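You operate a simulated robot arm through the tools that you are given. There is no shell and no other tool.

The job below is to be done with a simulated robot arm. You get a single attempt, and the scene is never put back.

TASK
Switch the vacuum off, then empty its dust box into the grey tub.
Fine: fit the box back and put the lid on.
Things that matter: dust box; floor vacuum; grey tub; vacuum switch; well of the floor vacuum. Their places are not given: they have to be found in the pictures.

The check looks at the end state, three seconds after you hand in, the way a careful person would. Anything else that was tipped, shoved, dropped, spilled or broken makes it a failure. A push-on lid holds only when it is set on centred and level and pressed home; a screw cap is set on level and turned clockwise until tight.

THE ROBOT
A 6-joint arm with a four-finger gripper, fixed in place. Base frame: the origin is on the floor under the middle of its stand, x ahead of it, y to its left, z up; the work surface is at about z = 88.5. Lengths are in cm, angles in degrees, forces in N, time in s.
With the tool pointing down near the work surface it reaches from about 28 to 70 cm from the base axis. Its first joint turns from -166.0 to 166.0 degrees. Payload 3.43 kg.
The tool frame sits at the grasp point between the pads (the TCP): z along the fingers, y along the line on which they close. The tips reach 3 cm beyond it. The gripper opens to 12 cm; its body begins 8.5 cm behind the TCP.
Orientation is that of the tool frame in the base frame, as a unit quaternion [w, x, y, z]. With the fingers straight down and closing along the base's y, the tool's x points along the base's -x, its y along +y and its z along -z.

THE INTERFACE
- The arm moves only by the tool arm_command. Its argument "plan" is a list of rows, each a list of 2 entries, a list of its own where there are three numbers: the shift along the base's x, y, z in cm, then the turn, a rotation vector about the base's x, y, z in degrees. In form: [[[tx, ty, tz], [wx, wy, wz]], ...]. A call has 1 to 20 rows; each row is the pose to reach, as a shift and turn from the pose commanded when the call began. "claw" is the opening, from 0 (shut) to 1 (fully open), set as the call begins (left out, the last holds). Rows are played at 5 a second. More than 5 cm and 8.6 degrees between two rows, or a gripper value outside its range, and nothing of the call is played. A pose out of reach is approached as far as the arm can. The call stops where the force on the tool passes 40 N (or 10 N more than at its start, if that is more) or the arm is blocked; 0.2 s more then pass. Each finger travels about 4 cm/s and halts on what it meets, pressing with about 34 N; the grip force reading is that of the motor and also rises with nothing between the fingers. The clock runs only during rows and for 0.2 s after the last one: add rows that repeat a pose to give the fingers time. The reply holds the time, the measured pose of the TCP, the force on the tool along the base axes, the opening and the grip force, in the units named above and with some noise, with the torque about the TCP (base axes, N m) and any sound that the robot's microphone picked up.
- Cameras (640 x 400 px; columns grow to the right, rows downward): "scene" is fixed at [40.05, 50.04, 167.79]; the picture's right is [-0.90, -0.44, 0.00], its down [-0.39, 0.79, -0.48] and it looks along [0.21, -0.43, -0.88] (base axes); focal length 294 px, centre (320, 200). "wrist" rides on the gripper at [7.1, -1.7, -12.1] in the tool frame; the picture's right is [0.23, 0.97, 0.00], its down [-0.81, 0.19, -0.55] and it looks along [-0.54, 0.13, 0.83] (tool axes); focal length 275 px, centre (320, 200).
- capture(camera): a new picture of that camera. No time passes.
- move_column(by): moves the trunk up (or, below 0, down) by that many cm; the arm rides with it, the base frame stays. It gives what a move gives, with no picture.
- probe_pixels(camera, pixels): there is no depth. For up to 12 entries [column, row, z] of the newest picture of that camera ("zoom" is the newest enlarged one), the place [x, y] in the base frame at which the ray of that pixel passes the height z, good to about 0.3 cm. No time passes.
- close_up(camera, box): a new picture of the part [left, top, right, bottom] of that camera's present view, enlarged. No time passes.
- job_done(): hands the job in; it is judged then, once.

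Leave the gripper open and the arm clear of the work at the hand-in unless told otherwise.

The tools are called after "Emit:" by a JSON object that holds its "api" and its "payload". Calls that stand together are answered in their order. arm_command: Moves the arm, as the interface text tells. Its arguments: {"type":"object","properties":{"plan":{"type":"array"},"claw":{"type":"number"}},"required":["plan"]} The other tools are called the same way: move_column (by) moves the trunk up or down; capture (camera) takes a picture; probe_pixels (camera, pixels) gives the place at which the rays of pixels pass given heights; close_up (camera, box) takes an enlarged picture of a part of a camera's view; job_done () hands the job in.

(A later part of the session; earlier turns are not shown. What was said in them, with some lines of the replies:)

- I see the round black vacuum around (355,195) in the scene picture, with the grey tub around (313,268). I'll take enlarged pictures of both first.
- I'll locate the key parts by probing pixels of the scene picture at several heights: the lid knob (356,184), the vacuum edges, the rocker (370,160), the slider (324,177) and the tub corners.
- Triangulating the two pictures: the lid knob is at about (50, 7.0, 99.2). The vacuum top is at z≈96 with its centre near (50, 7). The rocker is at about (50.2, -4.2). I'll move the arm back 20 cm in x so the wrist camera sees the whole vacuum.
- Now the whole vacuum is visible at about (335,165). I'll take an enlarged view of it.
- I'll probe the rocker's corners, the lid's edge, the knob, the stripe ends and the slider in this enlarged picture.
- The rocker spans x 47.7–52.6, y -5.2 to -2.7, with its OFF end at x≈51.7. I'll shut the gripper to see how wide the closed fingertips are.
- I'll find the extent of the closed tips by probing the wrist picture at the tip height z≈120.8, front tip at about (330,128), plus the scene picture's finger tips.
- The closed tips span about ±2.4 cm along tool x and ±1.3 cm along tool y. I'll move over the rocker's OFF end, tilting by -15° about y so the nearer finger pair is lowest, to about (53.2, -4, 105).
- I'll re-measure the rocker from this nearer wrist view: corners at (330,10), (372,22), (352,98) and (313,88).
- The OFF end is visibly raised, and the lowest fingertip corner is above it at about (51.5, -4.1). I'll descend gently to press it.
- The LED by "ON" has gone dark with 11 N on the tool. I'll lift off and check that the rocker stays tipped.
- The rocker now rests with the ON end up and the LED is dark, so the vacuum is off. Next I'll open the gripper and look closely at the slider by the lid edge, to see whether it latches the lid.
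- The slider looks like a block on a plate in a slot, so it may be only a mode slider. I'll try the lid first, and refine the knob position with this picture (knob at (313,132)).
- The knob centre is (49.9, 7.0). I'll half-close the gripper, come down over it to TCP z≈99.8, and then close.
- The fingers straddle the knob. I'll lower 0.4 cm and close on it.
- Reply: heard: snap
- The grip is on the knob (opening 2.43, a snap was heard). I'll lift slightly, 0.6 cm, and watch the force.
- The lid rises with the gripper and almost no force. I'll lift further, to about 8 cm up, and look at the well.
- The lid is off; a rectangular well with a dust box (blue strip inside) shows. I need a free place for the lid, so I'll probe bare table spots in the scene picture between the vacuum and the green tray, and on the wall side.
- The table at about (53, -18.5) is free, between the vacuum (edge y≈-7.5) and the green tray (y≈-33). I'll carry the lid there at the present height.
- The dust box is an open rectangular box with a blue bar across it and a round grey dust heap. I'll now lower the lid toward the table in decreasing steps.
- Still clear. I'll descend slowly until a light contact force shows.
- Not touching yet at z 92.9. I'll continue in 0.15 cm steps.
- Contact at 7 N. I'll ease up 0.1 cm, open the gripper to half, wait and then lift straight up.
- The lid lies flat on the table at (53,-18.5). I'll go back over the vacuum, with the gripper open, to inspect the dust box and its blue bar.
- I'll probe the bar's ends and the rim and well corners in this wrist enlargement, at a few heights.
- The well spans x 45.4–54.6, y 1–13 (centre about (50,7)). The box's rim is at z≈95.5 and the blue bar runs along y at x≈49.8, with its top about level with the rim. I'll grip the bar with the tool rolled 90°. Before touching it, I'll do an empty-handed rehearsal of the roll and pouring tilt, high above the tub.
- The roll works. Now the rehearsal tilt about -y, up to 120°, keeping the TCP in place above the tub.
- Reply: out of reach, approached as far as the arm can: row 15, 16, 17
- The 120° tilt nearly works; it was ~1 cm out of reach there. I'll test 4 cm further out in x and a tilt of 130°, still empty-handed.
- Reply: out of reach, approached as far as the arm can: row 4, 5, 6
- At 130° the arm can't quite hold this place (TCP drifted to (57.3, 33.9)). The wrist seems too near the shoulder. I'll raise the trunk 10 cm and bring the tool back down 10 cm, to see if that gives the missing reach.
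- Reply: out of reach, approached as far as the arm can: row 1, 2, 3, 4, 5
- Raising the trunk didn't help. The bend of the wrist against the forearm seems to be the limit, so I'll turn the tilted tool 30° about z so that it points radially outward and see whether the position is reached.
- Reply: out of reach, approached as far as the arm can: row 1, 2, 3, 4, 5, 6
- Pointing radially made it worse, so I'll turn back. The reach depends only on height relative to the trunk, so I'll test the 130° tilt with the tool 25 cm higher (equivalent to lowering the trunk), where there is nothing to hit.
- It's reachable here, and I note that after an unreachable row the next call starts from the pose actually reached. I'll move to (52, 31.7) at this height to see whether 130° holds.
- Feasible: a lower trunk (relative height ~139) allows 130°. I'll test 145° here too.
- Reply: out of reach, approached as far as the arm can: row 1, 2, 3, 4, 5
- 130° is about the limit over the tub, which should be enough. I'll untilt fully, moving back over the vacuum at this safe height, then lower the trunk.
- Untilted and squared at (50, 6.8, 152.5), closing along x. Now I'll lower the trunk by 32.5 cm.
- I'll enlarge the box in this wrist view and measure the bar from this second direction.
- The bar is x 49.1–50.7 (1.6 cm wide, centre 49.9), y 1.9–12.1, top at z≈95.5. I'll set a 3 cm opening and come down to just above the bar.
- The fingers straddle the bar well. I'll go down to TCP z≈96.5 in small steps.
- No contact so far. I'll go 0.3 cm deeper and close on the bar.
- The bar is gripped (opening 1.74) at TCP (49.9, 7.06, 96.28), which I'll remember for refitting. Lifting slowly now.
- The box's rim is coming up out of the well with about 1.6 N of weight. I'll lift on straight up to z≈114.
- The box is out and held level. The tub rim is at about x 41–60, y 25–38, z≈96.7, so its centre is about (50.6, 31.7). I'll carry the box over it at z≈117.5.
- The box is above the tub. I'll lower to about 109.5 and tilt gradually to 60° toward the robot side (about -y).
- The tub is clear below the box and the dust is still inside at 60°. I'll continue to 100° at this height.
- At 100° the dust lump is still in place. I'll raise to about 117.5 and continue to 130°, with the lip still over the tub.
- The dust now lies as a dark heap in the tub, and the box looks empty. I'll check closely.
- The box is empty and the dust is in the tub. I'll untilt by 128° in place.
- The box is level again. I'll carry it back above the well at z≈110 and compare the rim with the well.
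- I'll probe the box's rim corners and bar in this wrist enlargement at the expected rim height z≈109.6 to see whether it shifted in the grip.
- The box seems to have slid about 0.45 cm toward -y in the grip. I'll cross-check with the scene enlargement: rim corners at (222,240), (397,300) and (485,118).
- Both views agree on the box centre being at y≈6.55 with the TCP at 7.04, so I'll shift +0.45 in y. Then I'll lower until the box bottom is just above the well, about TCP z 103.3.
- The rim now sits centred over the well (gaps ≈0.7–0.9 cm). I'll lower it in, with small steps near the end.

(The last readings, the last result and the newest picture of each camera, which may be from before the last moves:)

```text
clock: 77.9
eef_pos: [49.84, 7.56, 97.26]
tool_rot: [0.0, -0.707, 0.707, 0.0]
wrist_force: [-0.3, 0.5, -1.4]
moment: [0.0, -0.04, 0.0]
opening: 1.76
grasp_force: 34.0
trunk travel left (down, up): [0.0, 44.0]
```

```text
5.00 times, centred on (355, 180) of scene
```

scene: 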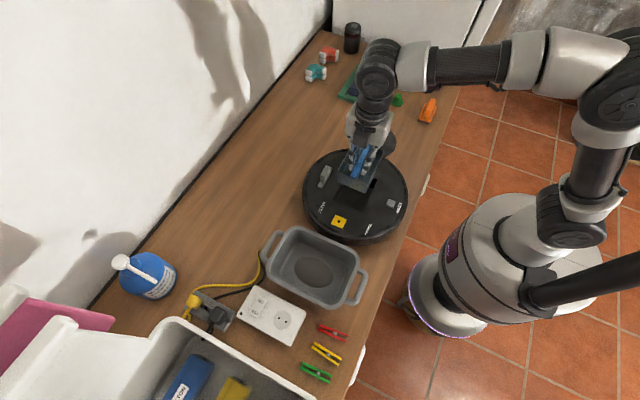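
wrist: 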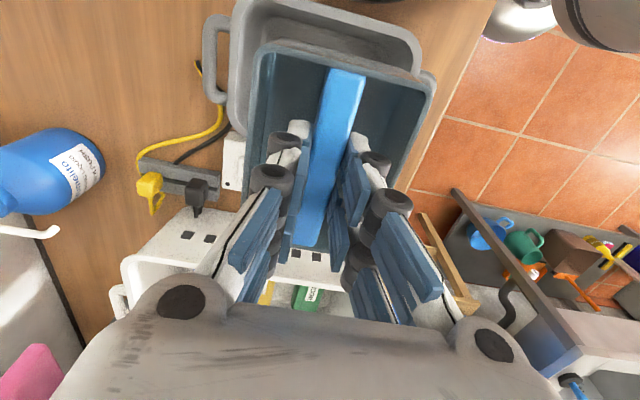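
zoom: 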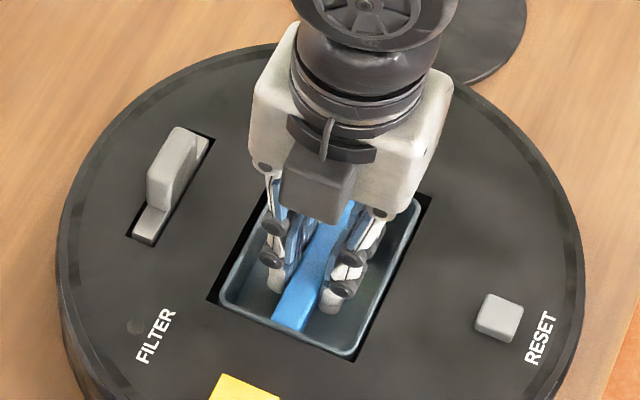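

The box is in the well with no side contact, at TCP z 97.3. I'll go the last centimetre in 0.2 cm steps until it seats.

Emit:
{"api": "arm_command", "payload": {"plan": [[[0, 0, -0.2], [0, 0, 0]], [[0, 0, -0.4], [0, 0, 0]], [[0, 0, -0.6], [0, 0, 0]], [[0, 0, -0.8], [0, 0, 0]], [[0, 0, -0.8], [0, 0, 0]]], "claw": 0}}

```text
clock: 79.1
eef_pos: [49.78, 7.53, 96.39]
tool_rot: [0.0, 0.707, -0.707, 0.001]
wrist_force: [0.0, 0.3, 0.9]
moment: [0.05, 0.03, -0.01]
opening: 1.76
grasp_force: 34.2
trunk travel left (down, up): [0.0, 44.0]
```

Emit:
{"api": "arm_command", "payload": {"plan": [[[0, 0, -0.1], [0, 0, 0]], [[0, 0, -0.2], [0, 0, 0]], [[0, 0, -0.3], [0, 0, 0]], [[0, 0, -0.3], [0, 0, 0]]], "claw": 0}}

Emit:
{"api": "close_up", "payload": {"camera": "scene", "box": [315, 140, 395, 220]}}

Emit:
{"api": "close_up", "payload": {"camera": "wrist", "box": [230, 20, 430, 240]}}

```text
clock: 80.1
eef_pos: [49.86, 7.42, 96.5]
tool_rot: [-0.002, 0.708, -0.706, 0.002]
wrist_force: [-0.5, -0.5, 20.7]
moment: [0.74, 0.05, 0.03]
opening: 1.74
grasp_force: 34.0
trunk travel left (down, up): [0.0, 44.0]
```

```text
5.00 times, centred on (355, 180) of scene
```

zoom: 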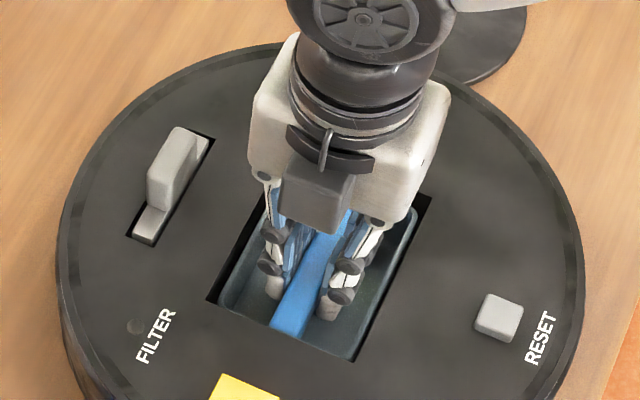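

```text
1.82 times, centred on (330, 130) of wrist
```

zoom: 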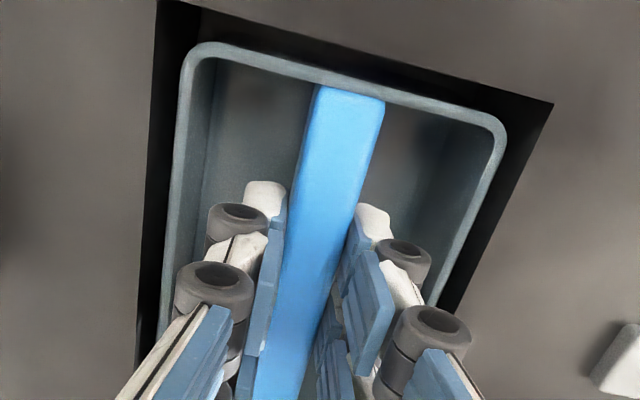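

It seats with 20 N, pressing mostly on its +y end, so it's probably hanging slightly pitched in the grip. I'll ease up 0.25 cm to unload it and then open to 3 cm so it settles flat.

Emit:
{"api": "arm_command", "payload": {"plan": [[[0, 0, 0.1], [0, 0, 0]], [[0, 0, 0.2], [0, 0, 0]], [[0, 0, 0.2], [0, 0, 0]]], "claw": 0}}

Emit:
{"api": "arm_command", "payload": {"plan": [[[0, 0, 0], [0, 0, 0]], [[0, 0, 0], [0, 0, 0]], [[0, 0, 0], [0, 0, 0]], [[0, 0, 0], [0, 0, 0]]], "claw": 0.25}}

Emit:
{"api": "close_up", "payload": {"camera": "scene", "box": [315, 140, 395, 220]}}

Emit:
{"api": "close_up", "payload": {"camera": "wrist", "box": [230, 20, 430, 240]}}

```text
clock: 80.9
eef_pos: [49.86, 7.41, 96.34]
tool_rot: [-0.002, 0.707, -0.707, 0.001]
wrist_force: [5.8, -0.7, 13.7]
moment: [0.26, -0.24, -0.05]
opening: 1.73
grasp_force: 34.4
trunk travel left (down, up): [0.0, 44.0]
```

```text
clock: 81.9
eef_pos: [49.88, 7.48, 96.47]
tool_rot: [0.0, -0.707, 0.708, 0.0]
wrist_force: [0.0, -0.2, 0.3]
moment: [-0.02, 0.01, 0.0]
opening: 2.99
grasp_force: 0.2
trunk travel left (down, up): [0.0, 44.0]
```

```text
5.00 times, centred on (355, 180) of scene
```

zoom: 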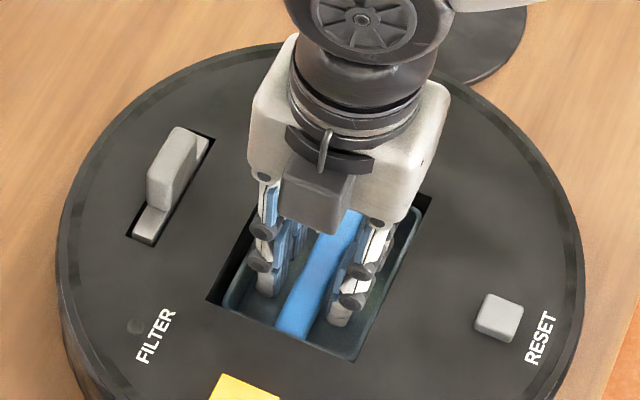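

```text
1.82 times, centred on (330, 130) of wrist
```

zoom: 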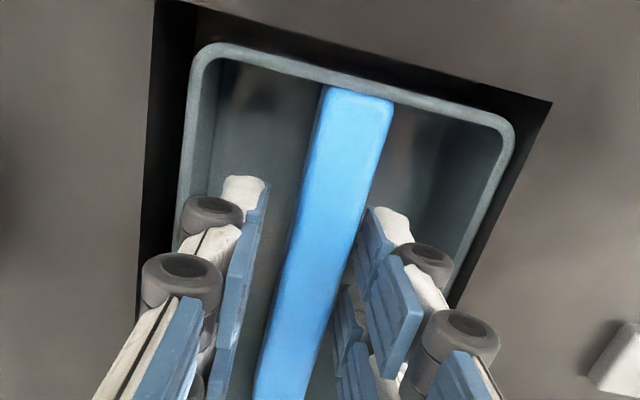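

Released. I'll lift the gripper straight up out of the box and take clear pictures of how it sits.

Emit:
{"api": "arm_command", "payload": {"plan": [[[0, 0, 1], [0, 0, 0]], [[0, 0, 2.5], [0, 0, 0]], [[0, 0, 5], [0, 0, 0]], [[0, 0, 9], [0, 0, 0]], [[0, 0, 13], [0, 0, 0]], [[0, 0, 17], [0, 0, 0]], [[0, 0, 20], [0, 0, 0]], [[0, 0, 23.5], [0, 0, 0]], [[0, 0, 23.5], [0, 0, 0]]], "claw": 0.25}}

Emit:
{"api": "close_up", "payload": {"camera": "scene", "box": [315, 155, 395, 225]}}

Emit:
{"api": "close_up", "payload": {"camera": "wrist", "box": [270, 15, 390, 150]}}

```text
clock: 83.9
eef_pos: [50.04, 7.39, 120.05]
tool_rot: [0.001, -0.707, 0.707, -0.001]
wrist_force: [-0.3, -0.3, 0.1]
moment: [0.01, 0.0, -0.01]
opening: 3.01
grasp_force: 0.1
trunk travel left (down, up): [0.0, 44.0]
```

```text
5.71 times, centred on (355, 190) of scene
```

zoom: 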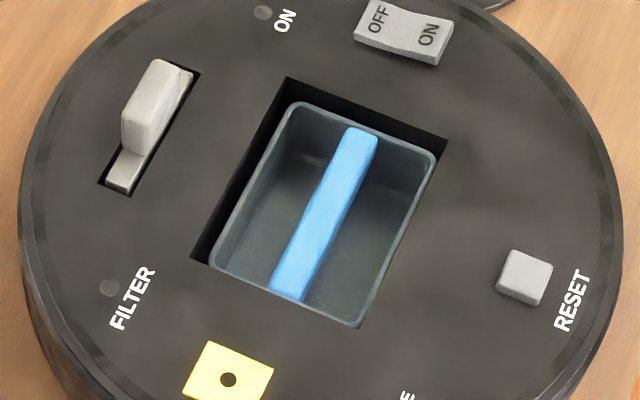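

```text
2.96 times, centred on (330, 82) of wrist
```

zoom: 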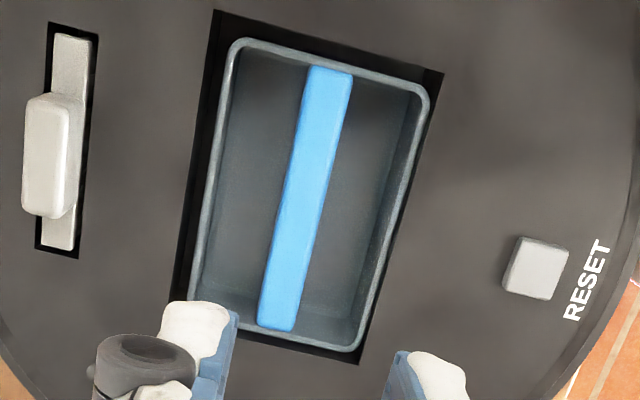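

I'll measure the box's new position in this wrist enlargement and then in a scene enlargement.

Emit:
{"api": "probe_pixels", "payload": {"camera": "zoom", "pixels": [[230, 40, 95.5], [432, 88, 95.5], [355, 352, 95.5], [190, 300, 95.5], [330, 70, 95.5], [275, 330, 95.5], [214, 10, 96], [444, 73, 96], [358, 364, 96], [230, 40, 94.5], [432, 88, 94.5], [355, 352, 94.5]]}}

Emit:
{"api": "close_up", "payload": {"camera": "scene", "box": [325, 165, 385, 220]}}

```text
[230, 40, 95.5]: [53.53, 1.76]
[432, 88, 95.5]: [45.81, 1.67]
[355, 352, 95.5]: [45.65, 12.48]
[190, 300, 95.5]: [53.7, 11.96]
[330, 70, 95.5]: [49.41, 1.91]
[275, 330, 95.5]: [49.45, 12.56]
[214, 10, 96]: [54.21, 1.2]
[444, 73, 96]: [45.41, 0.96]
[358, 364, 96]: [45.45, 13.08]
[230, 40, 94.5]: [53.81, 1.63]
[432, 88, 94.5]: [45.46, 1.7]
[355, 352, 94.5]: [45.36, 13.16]
```

```text
7.27 times, centred on (355, 192) of scene
```

zoom: 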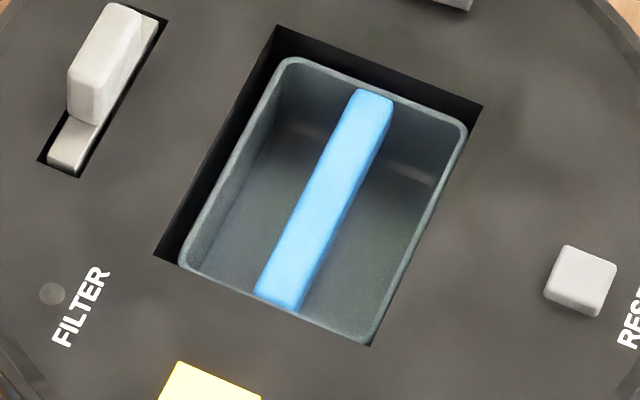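

Emit:
{"api": "probe_pixels", "payload": {"camera": "zoom", "pixels": [[180, 264, 95.5], [368, 343, 95.5], [283, 60, 95.5], [467, 127, 95.5], [278, 300, 95.5], [375, 93, 95.5], [180, 264, 94.5], [368, 343, 94.5], [283, 60, 94.5], [467, 127, 94.5], [154, 255, 96], [372, 346, 96]]}}

```text
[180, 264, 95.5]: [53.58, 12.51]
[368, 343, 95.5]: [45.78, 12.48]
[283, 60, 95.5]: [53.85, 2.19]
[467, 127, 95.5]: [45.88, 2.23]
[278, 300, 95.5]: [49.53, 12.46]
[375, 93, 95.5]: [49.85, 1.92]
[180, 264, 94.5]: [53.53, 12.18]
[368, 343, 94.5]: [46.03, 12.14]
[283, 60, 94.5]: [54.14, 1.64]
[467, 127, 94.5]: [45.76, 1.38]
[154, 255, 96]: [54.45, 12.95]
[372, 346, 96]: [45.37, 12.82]
```

The box sits inside the well, but the numbers hint it could be slightly uneven. I'll roll the tool back to the original orientation and look at it from the -x side, closer.

Emit:
{"api": "arm_command", "payload": {"plan": [[[-1, 0, 0], [0, 0, -7.5]], [[-2, 0, 0], [0, 0, -15]], [[-3, 0, 0], [0, 0, -22.5]], [[-4, 0, 0], [0, 0, -30]], [[-5, 0, 0], [0, 0, -37.5]], [[-6, 0, 0], [0, 0, -45]], [[-7, 0, 0], [0, 0, -52.5]], [[-8, 0, -1], [0, 0, -60]], [[-9, 0, -3], [0, 0, -67.5]], [[-9, 0, -5], [0, 0, -75]], [[-9, 0, -8], [0, 0, -82.5]], [[-9, 0, -11], [0, 0, -90]], [[-9, 0, -11], [0, 0, -90]]], "claw": 1}}

Emit:
{"api": "capture", "payload": {"camera": "wrist"}}

Emit:
{"api": "close_up", "payload": {"camera": "wrist", "box": [220, 60, 420, 220]}}

```text
clock: 86.7
eef_pos: [40.84, 7.57, 108.89]
tool_rot: [0.0, 0.001, 1.0, -0.002]
wrist_force: [1.1, 0.1, 0.4]
moment: [0.03, 0.02, 0.01]
opening: 11.98
grasp_force: 0.0
trunk travel left (down, up): [0.0, 44.0]
```

```text
taken
```

wrist: 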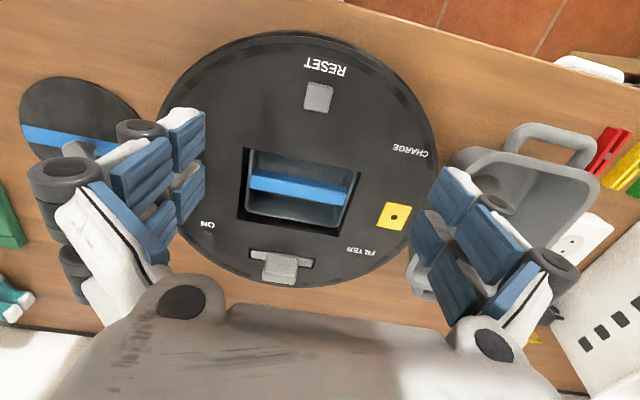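

```text
2.50 times, centred on (320, 140) of wrist
```

zoom: 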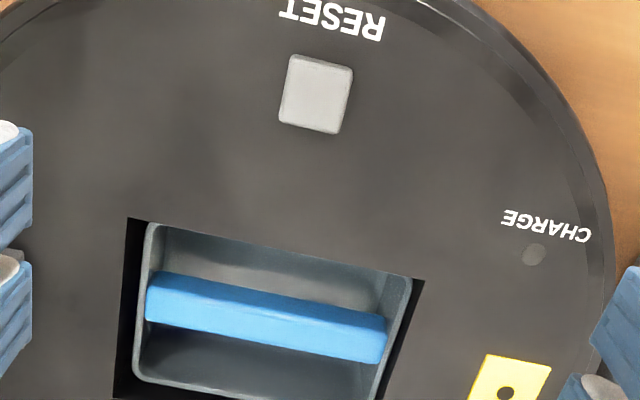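

Emit:
{"api": "close_up", "payload": {"camera": "wrist", "box": [230, 138, 370, 243]}}

```text
3.81 times, centred on (300, 190) of wrist
```

zoom: 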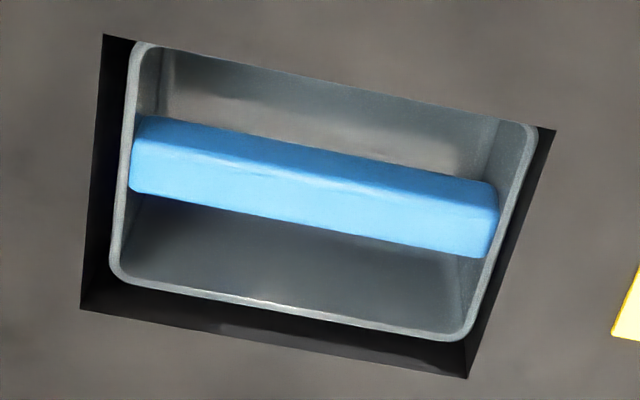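

Emit:
{"api": "probe_pixels", "payload": {"camera": "zoom", "pixels": [[133, 40, 95.5], [540, 124, 95.5], [468, 343, 95.5], [110, 283, 95.5], [105, 35, 96], [555, 130, 96], [467, 378, 96], [80, 308, 96], [133, 160, 95.5], [497, 218, 95.5], [133, 40, 94.5], [468, 343, 94.5]]}}

```text
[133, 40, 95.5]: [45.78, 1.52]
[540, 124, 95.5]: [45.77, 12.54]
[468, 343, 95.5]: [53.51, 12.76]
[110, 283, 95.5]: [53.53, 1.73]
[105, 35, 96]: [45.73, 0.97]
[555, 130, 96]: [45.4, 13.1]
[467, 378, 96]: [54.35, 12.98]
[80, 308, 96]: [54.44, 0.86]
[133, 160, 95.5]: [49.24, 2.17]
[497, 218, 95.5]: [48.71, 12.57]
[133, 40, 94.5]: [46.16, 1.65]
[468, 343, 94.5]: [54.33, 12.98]
```

The box's rim is parallel to the well edges and at its original height (z≈95.4), about 0.3 cm off-centre, so it's seated. Now for the lid: I'll move over it at (53,-18.5) with the gripper half open.

Emit:
{"api": "arm_command", "payload": {"plan": [[[1.5, -4, 0], [0, 0, 0]], [[3, -8, 0], [0, 0, 0]], [[5, -12, 0], [0, 0, 0]], [[7, -16, 0], [0, 0, 0]], [[9, -20, 0], [0, 0, 0]], [[11, -24, 0], [0, 0, 0]], [[12, -26, 0], [0, 0, 0]], [[12, -26, 0], [0, 0, 0]]], "claw": 0.5}}

Emit:
{"api": "capture", "payload": {"camera": "wrist"}}

Emit:
{"api": "capture", "payload": {"camera": "scene"}}

```text
clock: 88.5
eef_pos: [52.96, -18.54, 108.72]
tool_rot: [0.0, 0.0, 1.0, -0.001]
wrist_force: [-0.4, -0.1, 0.8]
moment: [0.01, -0.01, -0.03]
opening: 5.99
grasp_force: 0.1
trunk travel left (down, up): [0.0, 44.0]
```

```text
taken
```

wrist: 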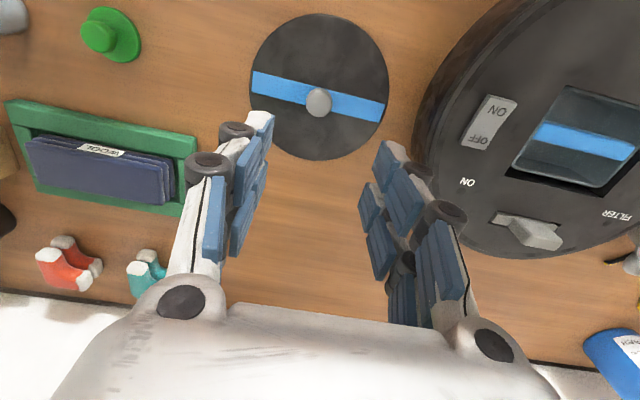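

```text
taken
```

scene: 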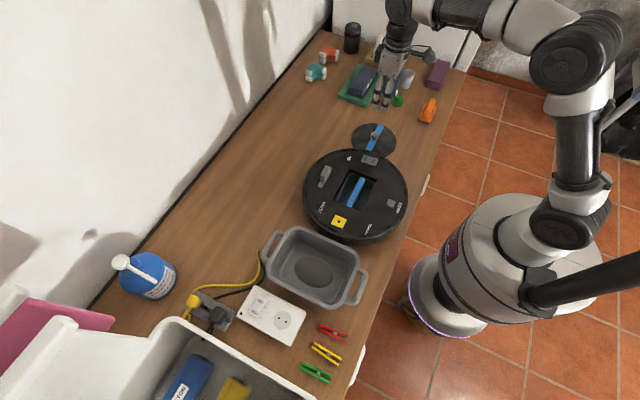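

I'll probe the knob at (319,101) at its height on the table (z≈91.5), plus the lid's edges.

Emit:
{"api": "probe_pixels", "payload": {"camera": "wrist", "pixels": [[319, 101, 91.5], [319, 101, 92], [250, 86, 88.9], [389, 100, 88.9], [322, 14, 88.9], [312, 160, 88.9], [253, 81, 88.9], [384, 113, 88.9]]}}

```text
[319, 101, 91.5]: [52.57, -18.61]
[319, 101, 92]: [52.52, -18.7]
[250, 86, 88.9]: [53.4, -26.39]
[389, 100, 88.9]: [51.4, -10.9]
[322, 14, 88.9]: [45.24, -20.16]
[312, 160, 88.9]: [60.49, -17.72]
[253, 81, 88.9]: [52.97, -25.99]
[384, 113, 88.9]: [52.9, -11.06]
```

The knob is at about (52.8, -18.6), unchanged. I'll descend to the earlier grip height z≈92.5 and close.

Emit:
{"api": "arm_command", "payload": {"plan": [[[0, 0, -4], [0, 0, 0]], [[0, 0, -8], [0, 0, 0]], [[0, 0, -12], [0, 0, 0]], [[0, 0, -14.5], [0, 0, 0]], [[0, 0, -15.7], [0, 0, 0]], [[0, 0, -16.2], [0, 0, 0]], [[0, 0, -16.2], [0, 0, 0]]], "claw": 0.5}}

Emit:
{"api": "capture", "payload": {"camera": "wrist"}}

```text
clock: 90.1
eef_pos: [52.88, -18.45, 92.73]
tool_rot: [0.0, -0.001, 1.0, -0.001]
wrist_force: [0.1, 0.2, 0.2]
moment: [0.0, 0.02, 0.02]
opening: 6.02
grasp_force: 0.0
trunk travel left (down, up): [0.0, 44.0]
```

```text
taken
```

wrist: 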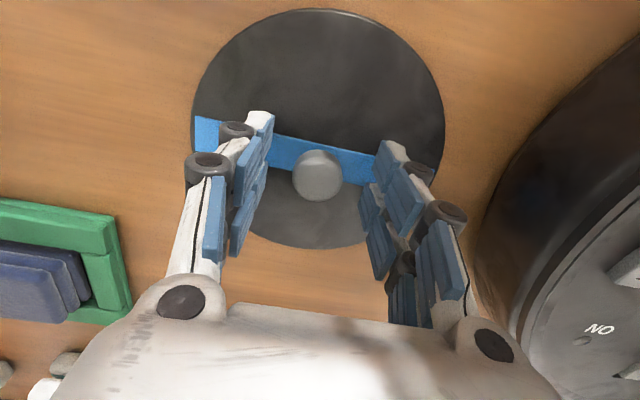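

The knob is centred between the fingers at (318,176), as in the first grip. Closing on it.

Emit:
{"api": "arm_command", "payload": {"plan": [[[0, 0, -0.2], [0, 0, 0]], [[0, 0, -0.2], [0, 0, 0]], [[0, 0, -0.2], [0, 0, 0]], [[0, 0, -0.2], [0, 0, 0]], [[0, 0, -0.2], [0, 0, 0]], [[0, 0, -0.2], [0, 0, 0]]], "claw": 0}}

Emit:
{"api": "capture", "payload": {"camera": "wrist"}}

```text
clock: 91.5
eef_pos: [52.94, -18.64, 92.44]
tool_rot: [0.0, 0.0, 1.0, 0.0]
wrist_force: [0.2, 0.2, 0.3]
moment: [-0.01, 0.0, -0.01]
opening: 2.42
grasp_force: 34.4
trunk travel left (down, up): [0.0, 44.0]
```

```text
taken
```

wrist: 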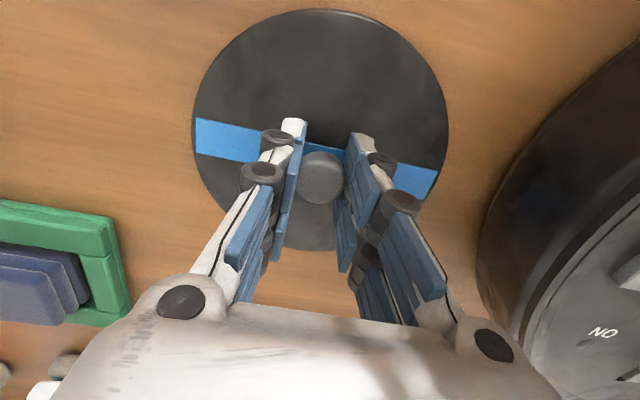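

Gripped just as the first time (opening 2.42). I'll lift it 17 cm and carry it over the vacuum.

Emit:
{"api": "arm_command", "payload": {"plan": [[[0, 0, 1], [0, 0, 0]], [[0, 0, 4], [0, 0, 0]], [[0, 0, 8], [0, 0, 0]], [[0, 0, 12], [0, 0, 0]], [[0, 0, 16], [0, 0, 0]], [[-0.3, 3, 17], [0, 0, 0]], [[-0.7, 7, 17], [0, 0, 0]], [[-1.2, 11, 17], [0, 0, 0]], [[-1.7, 15, 17], [0, 0, 0]], [[-2.2, 19, 17], [0, 0, 0]], [[-2.6, 22.5, 17], [0, 0, 0]], [[-2.9, 25.7, 17], [0, 0, 0]], [[-2.9, 25.7, 17], [0, 0, 0]]], "claw": 0}}

Emit:
{"api": "capture", "payload": {"camera": "wrist"}}

Emit:
{"api": "close_up", "payload": {"camera": "scene", "box": [290, 120, 420, 250]}}

```text
clock: 94.3
eef_pos: [49.85, 7.15, 109.61]
tool_rot: [0.0, 0.0, 1.0, 0.0]
wrist_force: [-0.5, 0.1, -0.8]
moment: [-0.02, -0.01, 0.02]
opening: 2.42
grasp_force: 33.4
trunk travel left (down, up): [0.0, 44.0]
```

```text
taken
```

wrist: 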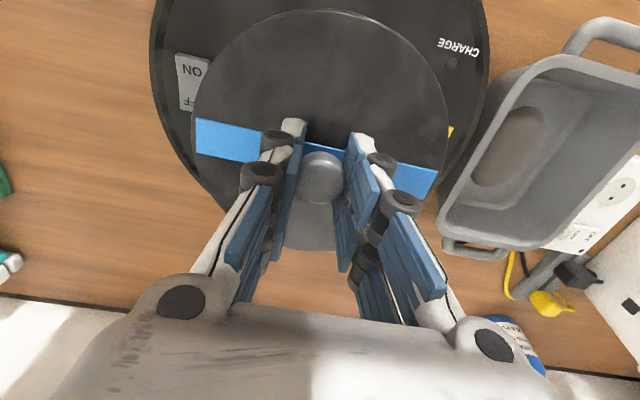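

```text
3.08 times, centred on (355, 185) of scene
```

zoom: 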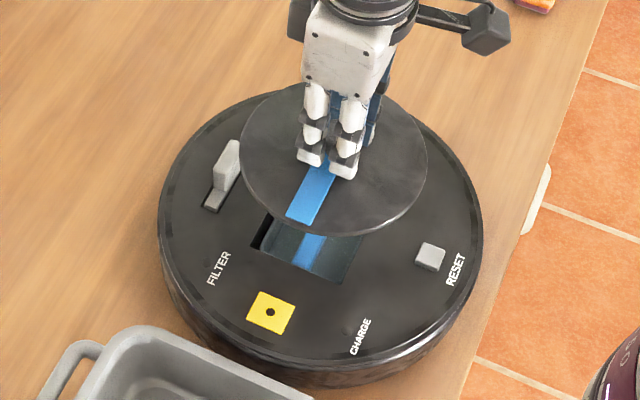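

I'll lower to about 2 cm above seating and check alignment there.

Emit:
{"api": "arm_command", "payload": {"plan": [[[0, 0, -2.5], [0, 0, 0]], [[0, 0, -5], [0, 0, 0]], [[0, 0, -7], [0, 0, 0]], [[0, 0, -8], [0, 0, 0]], [[0, 0, -8], [0, 0, 0]]], "claw": 0}}

Emit:
{"api": "capture", "payload": {"camera": "wrist"}}

Emit:
{"api": "close_up", "payload": {"camera": "scene", "box": [290, 130, 420, 250]}}

```text
clock: 95.5
eef_pos: [49.98, 7.25, 101.6]
tool_rot: [-0.001, -0.001, 1.0, -0.001]
wrist_force: [0.1, 0.4, -0.2]
moment: [0.02, 0.0, 0.01]
opening: 2.44
grasp_force: 34.4
trunk travel left (down, up): [0.0, 44.0]
```

```text
taken
```

wrist: 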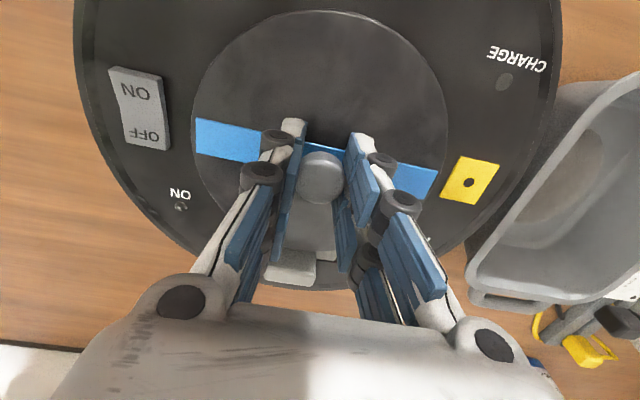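

```text
3.33 times, centred on (355, 190) of scene
```

zoom: 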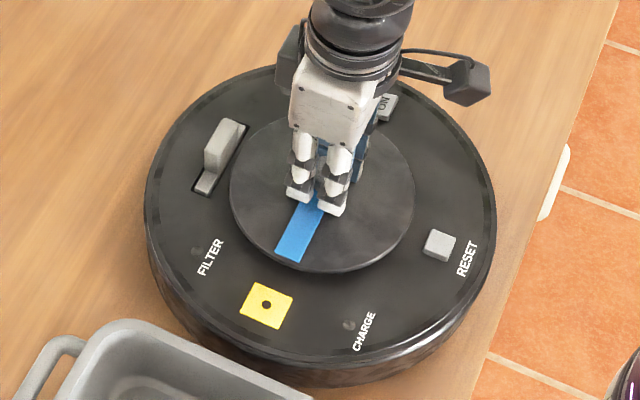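

Alignment looks right. I'll lower another 1 cm and compare with the picture I had when the lid had just come off at z≈100.6 (yellow dot then at (476,189), CHARGE lamp at (515,85), ON lamp at (176,215)).

Emit:
{"api": "arm_command", "payload": {"plan": [[[0, 0, -0.5], [0, 0, 0]], [[0, 0, -1], [0, 0, 0]], [[0, 0, -1], [0, 0, 0]], [[0, 0, -1], [0, 0, 0]]], "claw": 0}}

Emit:
{"api": "capture", "payload": {"camera": "wrist"}}

Emit:
{"api": "probe_pixels", "payload": {"camera": "wrist", "pixels": [[476, 189, 96.2], [515, 85, 96.2], [176, 215, 96.2]]}}

```text
clock: 96.5
eef_pos: [49.82, 7.2, 100.59]
tool_rot: [0.0, 0.001, 1.0, 0.0]
wrist_force: [-0.5, 0.1, -1.3]
moment: [0.01, 0.0, 0.02]
opening: 2.43
grasp_force: 33.8
trunk travel left (down, up): [0.0, 44.0]
```

```text
taken
```

wrist: 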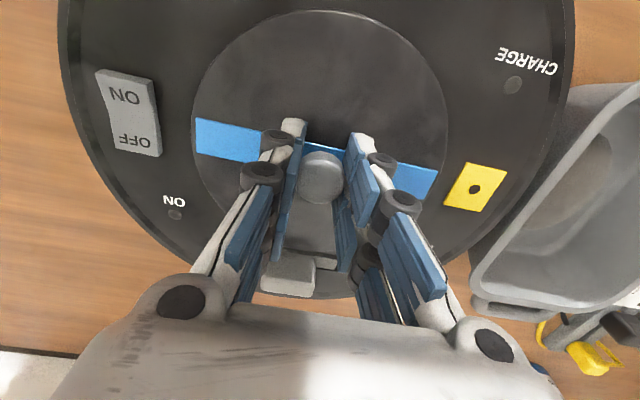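

```text
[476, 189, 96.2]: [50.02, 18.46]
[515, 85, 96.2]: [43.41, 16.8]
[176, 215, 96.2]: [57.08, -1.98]
```

It matches the earlier picture to within 2 px (0.1 cm). I'll shift -0.08 in y, +0.05 in x, then lower and press home in small steps, listening for a snap.

Emit:
{"api": "arm_command", "payload": {"plan": [[[0.05, -0.08, 0], [0, 0, 0]], [[0.05, -0.08, -0.2], [0, 0, 0]], [[0.05, -0.08, -0.4], [0, 0, 0]], [[0.05, -0.08, -0.55], [0, 0, 0]], [[0.05, -0.08, -0.55], [0, 0, 0]]], "claw": 0}}

Emit:
{"api": "close_up", "payload": {"camera": "scene", "box": [290, 130, 420, 250]}}

```text
clock: 97.7
eef_pos: [49.82, 6.92, 100.07]
tool_rot: [0.001, 0.0, 1.0, -0.001]
wrist_force: [-5.0, -3.1, 14.0]
moment: [-0.11, 0.32, 0.03]
opening: 2.42
grasp_force: 33.7
trunk travel left (down, up): [0.0, 44.0]
heard: snap
```

```text
3.33 times, centred on (355, 190) of scene
```

zoom: 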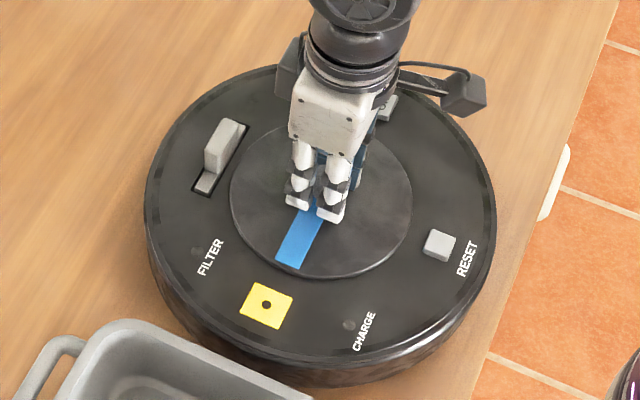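

A snap was heard with 14 N of press; the lid has gone on. I'll press a little further to be sure it's home.

Emit:
{"api": "arm_command", "payload": {"plan": [[[0, 0, -0.1], [0, 0, 0]], [[0, 0, -0.2], [0, 0, 0]], [[0, 0, -0.2], [0, 0, 0]]], "claw": 0}}

Emit:
{"api": "capture", "payload": {"camera": "wrist"}}

```text
clock: 98.5
eef_pos: [49.87, 6.97, 99.98]
tool_rot: [0.003, 0.0, 1.0, 0.0]
wrist_force: [-1.5, -7.4, 38.0]
moment: [-0.18, 0.16, -0.04]
opening: 2.43
grasp_force: 34.1
trunk travel left (down, up): [0.0, 44.0]
```

```text
taken
```

wrist: 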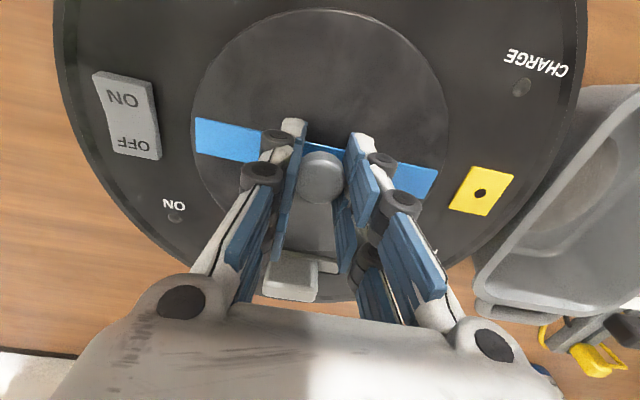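

38 N of press and it holds. I'll ease off 0.25 cm so there's no upward pull, then open the gripper to half.

Emit:
{"api": "arm_command", "payload": {"plan": [[[0, 0, 0.12], [0, 0, 0]], [[0, 0, 0.25], [0, 0, 0]], [[0, 0, 0.25], [0, 0, 0]]], "claw": 0}}

Emit:
{"api": "arm_command", "payload": {"plan": [[[0, 0, 0], [0, 0, 0]], [[0, 0, 0], [0, 0, 0]], [[0, 0, 0], [0, 0, 0]], [[0, 0, 0], [0, 0, 0]], [[0, 0, 0], [0, 0, 0]]], "claw": 0.5}}

Emit:
{"api": "capture", "payload": {"camera": "wrist"}}

```text
clock: 99.3
eef_pos: [49.96, 6.98, 100.07]
tool_rot: [0.001, 0.0, 1.0, -0.001]
wrist_force: [2.8, -7.5, 23.3]
moment: [-0.14, -0.4, 0.0]
opening: 2.44
grasp_force: 34.6
trunk travel left (down, up): [0.0, 44.0]
```

```text
clock: 100.5
eef_pos: [49.94, 7.09, 100.02]
tool_rot: [0.0, 0.0, 1.0, -0.001]
wrist_force: [-0.3, 0.5, -0.2]
moment: [0.03, 0.0, 0.01]
opening: 5.99
grasp_force: 0.1
trunk travel left (down, up): [0.0, 44.0]
```

```text
taken
```

wrist: 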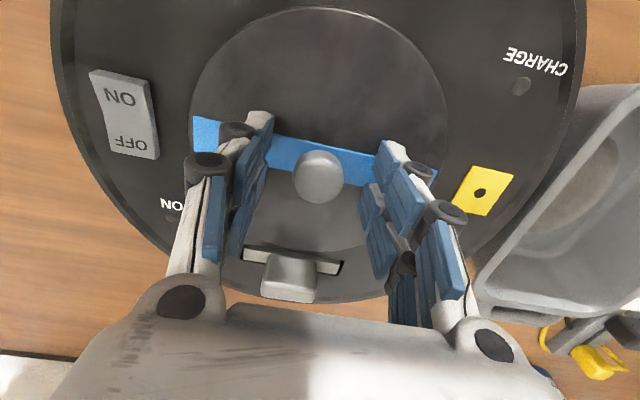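

Open and clear of the knob. I'll lift straight up and away, then check the lid's seating.

Emit:
{"api": "arm_command", "payload": {"plan": [[[0, 0, 1.5], [0, 0, 0]], [[0, 0, 4], [0, 0, 0]], [[0, 0, 8], [0, 0, 0]], [[0, 0, 12], [0, 0, 0]], [[-3, 0, 14], [0, 0, 0]], [[-6, 0, 14], [0, 0, 0]], [[-9, 0, 14], [0, 0, 0]], [[-9, 0, 14], [0, 0, 0]]], "claw": 1}}

Emit:
{"api": "close_up", "payload": {"camera": "scene", "box": [290, 135, 420, 250]}}

Emit:
{"api": "capture", "payload": {"camera": "wrist"}}

Emit:
{"api": "close_up", "payload": {"camera": "wrist", "box": [220, 40, 420, 220]}}

```text
clock: 102.3
eef_pos: [41.05, 7.06, 113.97]
tool_rot: [0.0, 0.0, 1.0, 0.0]
wrist_force: [-0.5, 0.1, 0.5]
moment: [-0.03, 0.01, 0.01]
opening: 11.94
grasp_force: 0.0
trunk travel left (down, up): [0.0, 44.0]
```

```text
3.48 times, centred on (355, 192) of scene
```

zoom: 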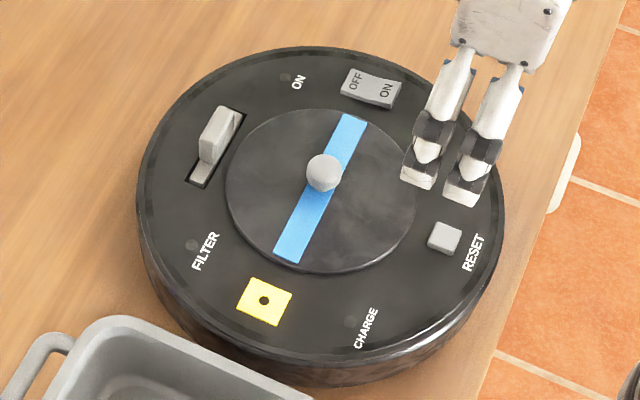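

```text
taken
```

wrist: 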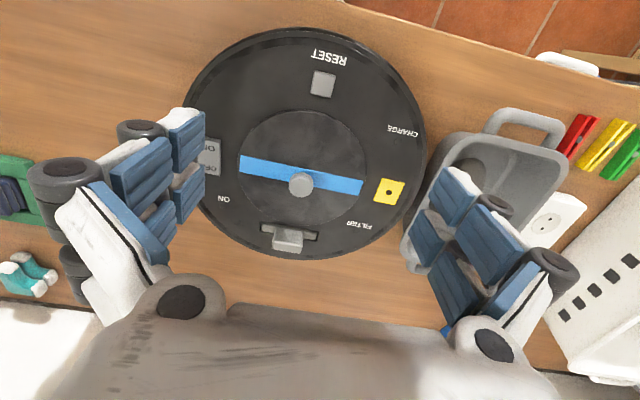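

```text
2.22 times, centred on (320, 130) of wrist
```

zoom: 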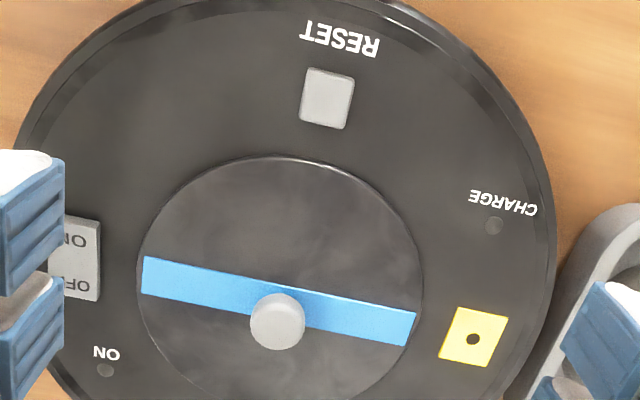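

The lid, its stripe and the knob look exactly as in the first picture; the LED is dark. I'll move the arm up and clear, then take final pictures.

Emit:
{"api": "arm_command", "payload": {"plan": [[[0, 0, 4], [0, 0, 0]], [[-1, -3, 8], [0, 0, 0]], [[-2, -6, 12], [0, 0, 0]], [[-3, -10, 15], [0, 0, 0]], [[-3, -14, 17], [0, 0, 0]], [[-3, -17, 18], [0, 0, 0]], [[-3, -17, 18], [0, 0, 0]]], "claw": 1}}

Emit:
{"api": "capture", "payload": {"camera": "scene"}}

Emit:
{"api": "close_up", "payload": {"camera": "scene", "box": [240, 215, 385, 330]}}

Emit:
{"api": "close_up", "payload": {"camera": "scene", "box": [290, 135, 420, 250]}}

```text
refused: row 2 steps farther than a row can; nothing moved
```

```text
taken
```

scene: 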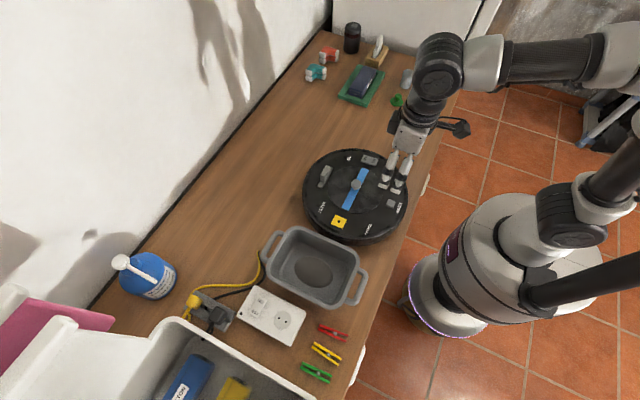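

```text
3.48 times, centred on (312, 272) of scene
```

zoom: 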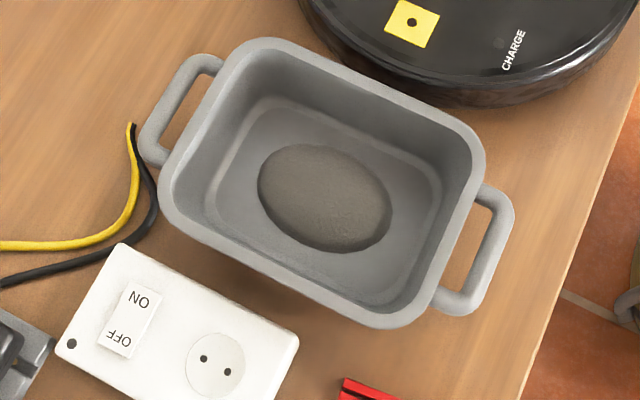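

```text
3.48 times, centred on (355, 192) of scene
```

zoom: 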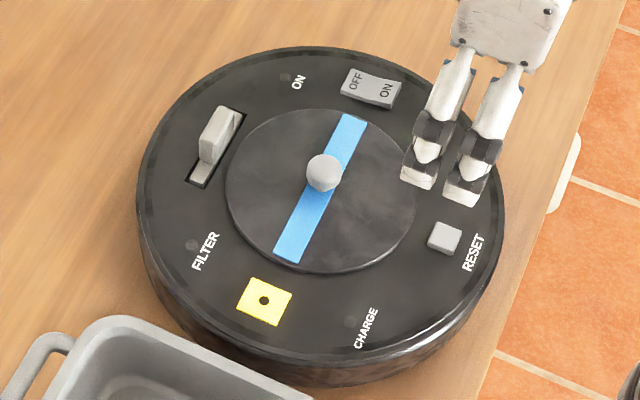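

The dust lies in the tub and nothing around has moved. The move was refused because a step was too long, so I'll retreat with smaller steps.

Emit:
{"api": "arm_command", "payload": {"plan": [[[0, 0, 4], [0, 0, 0]], [[0, -1, 8], [0, 0, 0]], [[-1, -3, 11], [0, 0, 0]], [[-2, -6, 13], [0, 0, 0]], [[-3, -9, 15], [0, 0, 0]], [[-3, -13, 16], [0, 0, 0]], [[-3, -17, 17], [0, 0, 0]], [[-3, -17, 17], [0, 0, 0]]], "claw": 1}}

Emit:
{"api": "capture", "payload": {"camera": "scene"}}

Emit:
{"api": "close_up", "payload": {"camera": "scene", "box": [290, 135, 420, 250]}}

```text
clock: 104.1
eef_pos: [38.19, -9.95, 131.0]
tool_rot: [-0.002, -0.001, 1.0, 0.0]
wrist_force: [-0.1, -0.2, -0.8]
moment: [-0.01, 0.0, -0.01]
opening: 11.97
grasp_force: 0.0
trunk travel left (down, up): [0.0, 44.0]
```

```text
taken
```

scene: 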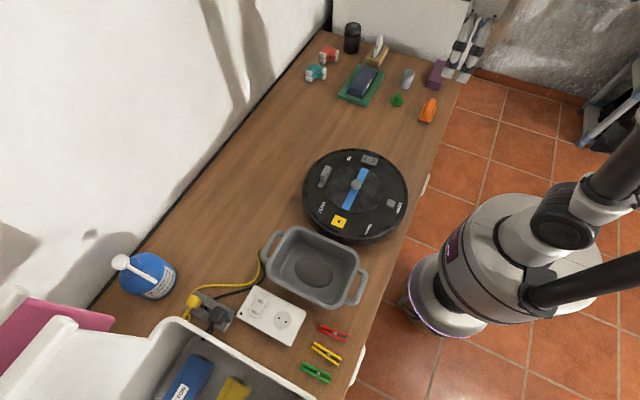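

```text
3.48 times, centred on (355, 192) of scene
```

zoom: 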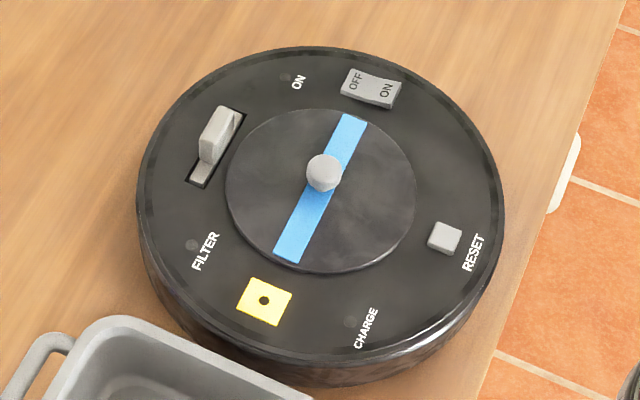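

The vacuum is off: its lamp is dark and the rocker is tipped to OFF. The dust is in the tub, the box is back in its well, and the lid is snapped on, centred and level. The gripper is open and the arm is clear, so I'm handing in.

Emit:
{"api": "job_done", "payload": {}}

```text
The job is handed in.
```

The vacuum is off, its dust box has been emptied into the grey tub, the box is back in its well, and the lid is on. I've handed the job in, but the check's result hasn't come back.

- **Switch:** I pressed the OFF end of the rocker. The ON lamp went dark and stayed dark.
- **Dust:** I tipped the box to about 128° over the tub. All the dust I could see fell into the tub, and none shows on the table.
- **Dust box:** It sits level in the well at its original height, about 0.3 cm off-centre. I left that because it doesn't stop the lid seating.
- **Lid:** I heard it snap on, then pressed it further, to 38 N. The last picture matches the first one.

Nothing else in the final picture looks moved. The gripper is open and the arm is clear. The trunk is at its lowest position: I lowered it so the arm could tilt far enough to pour.
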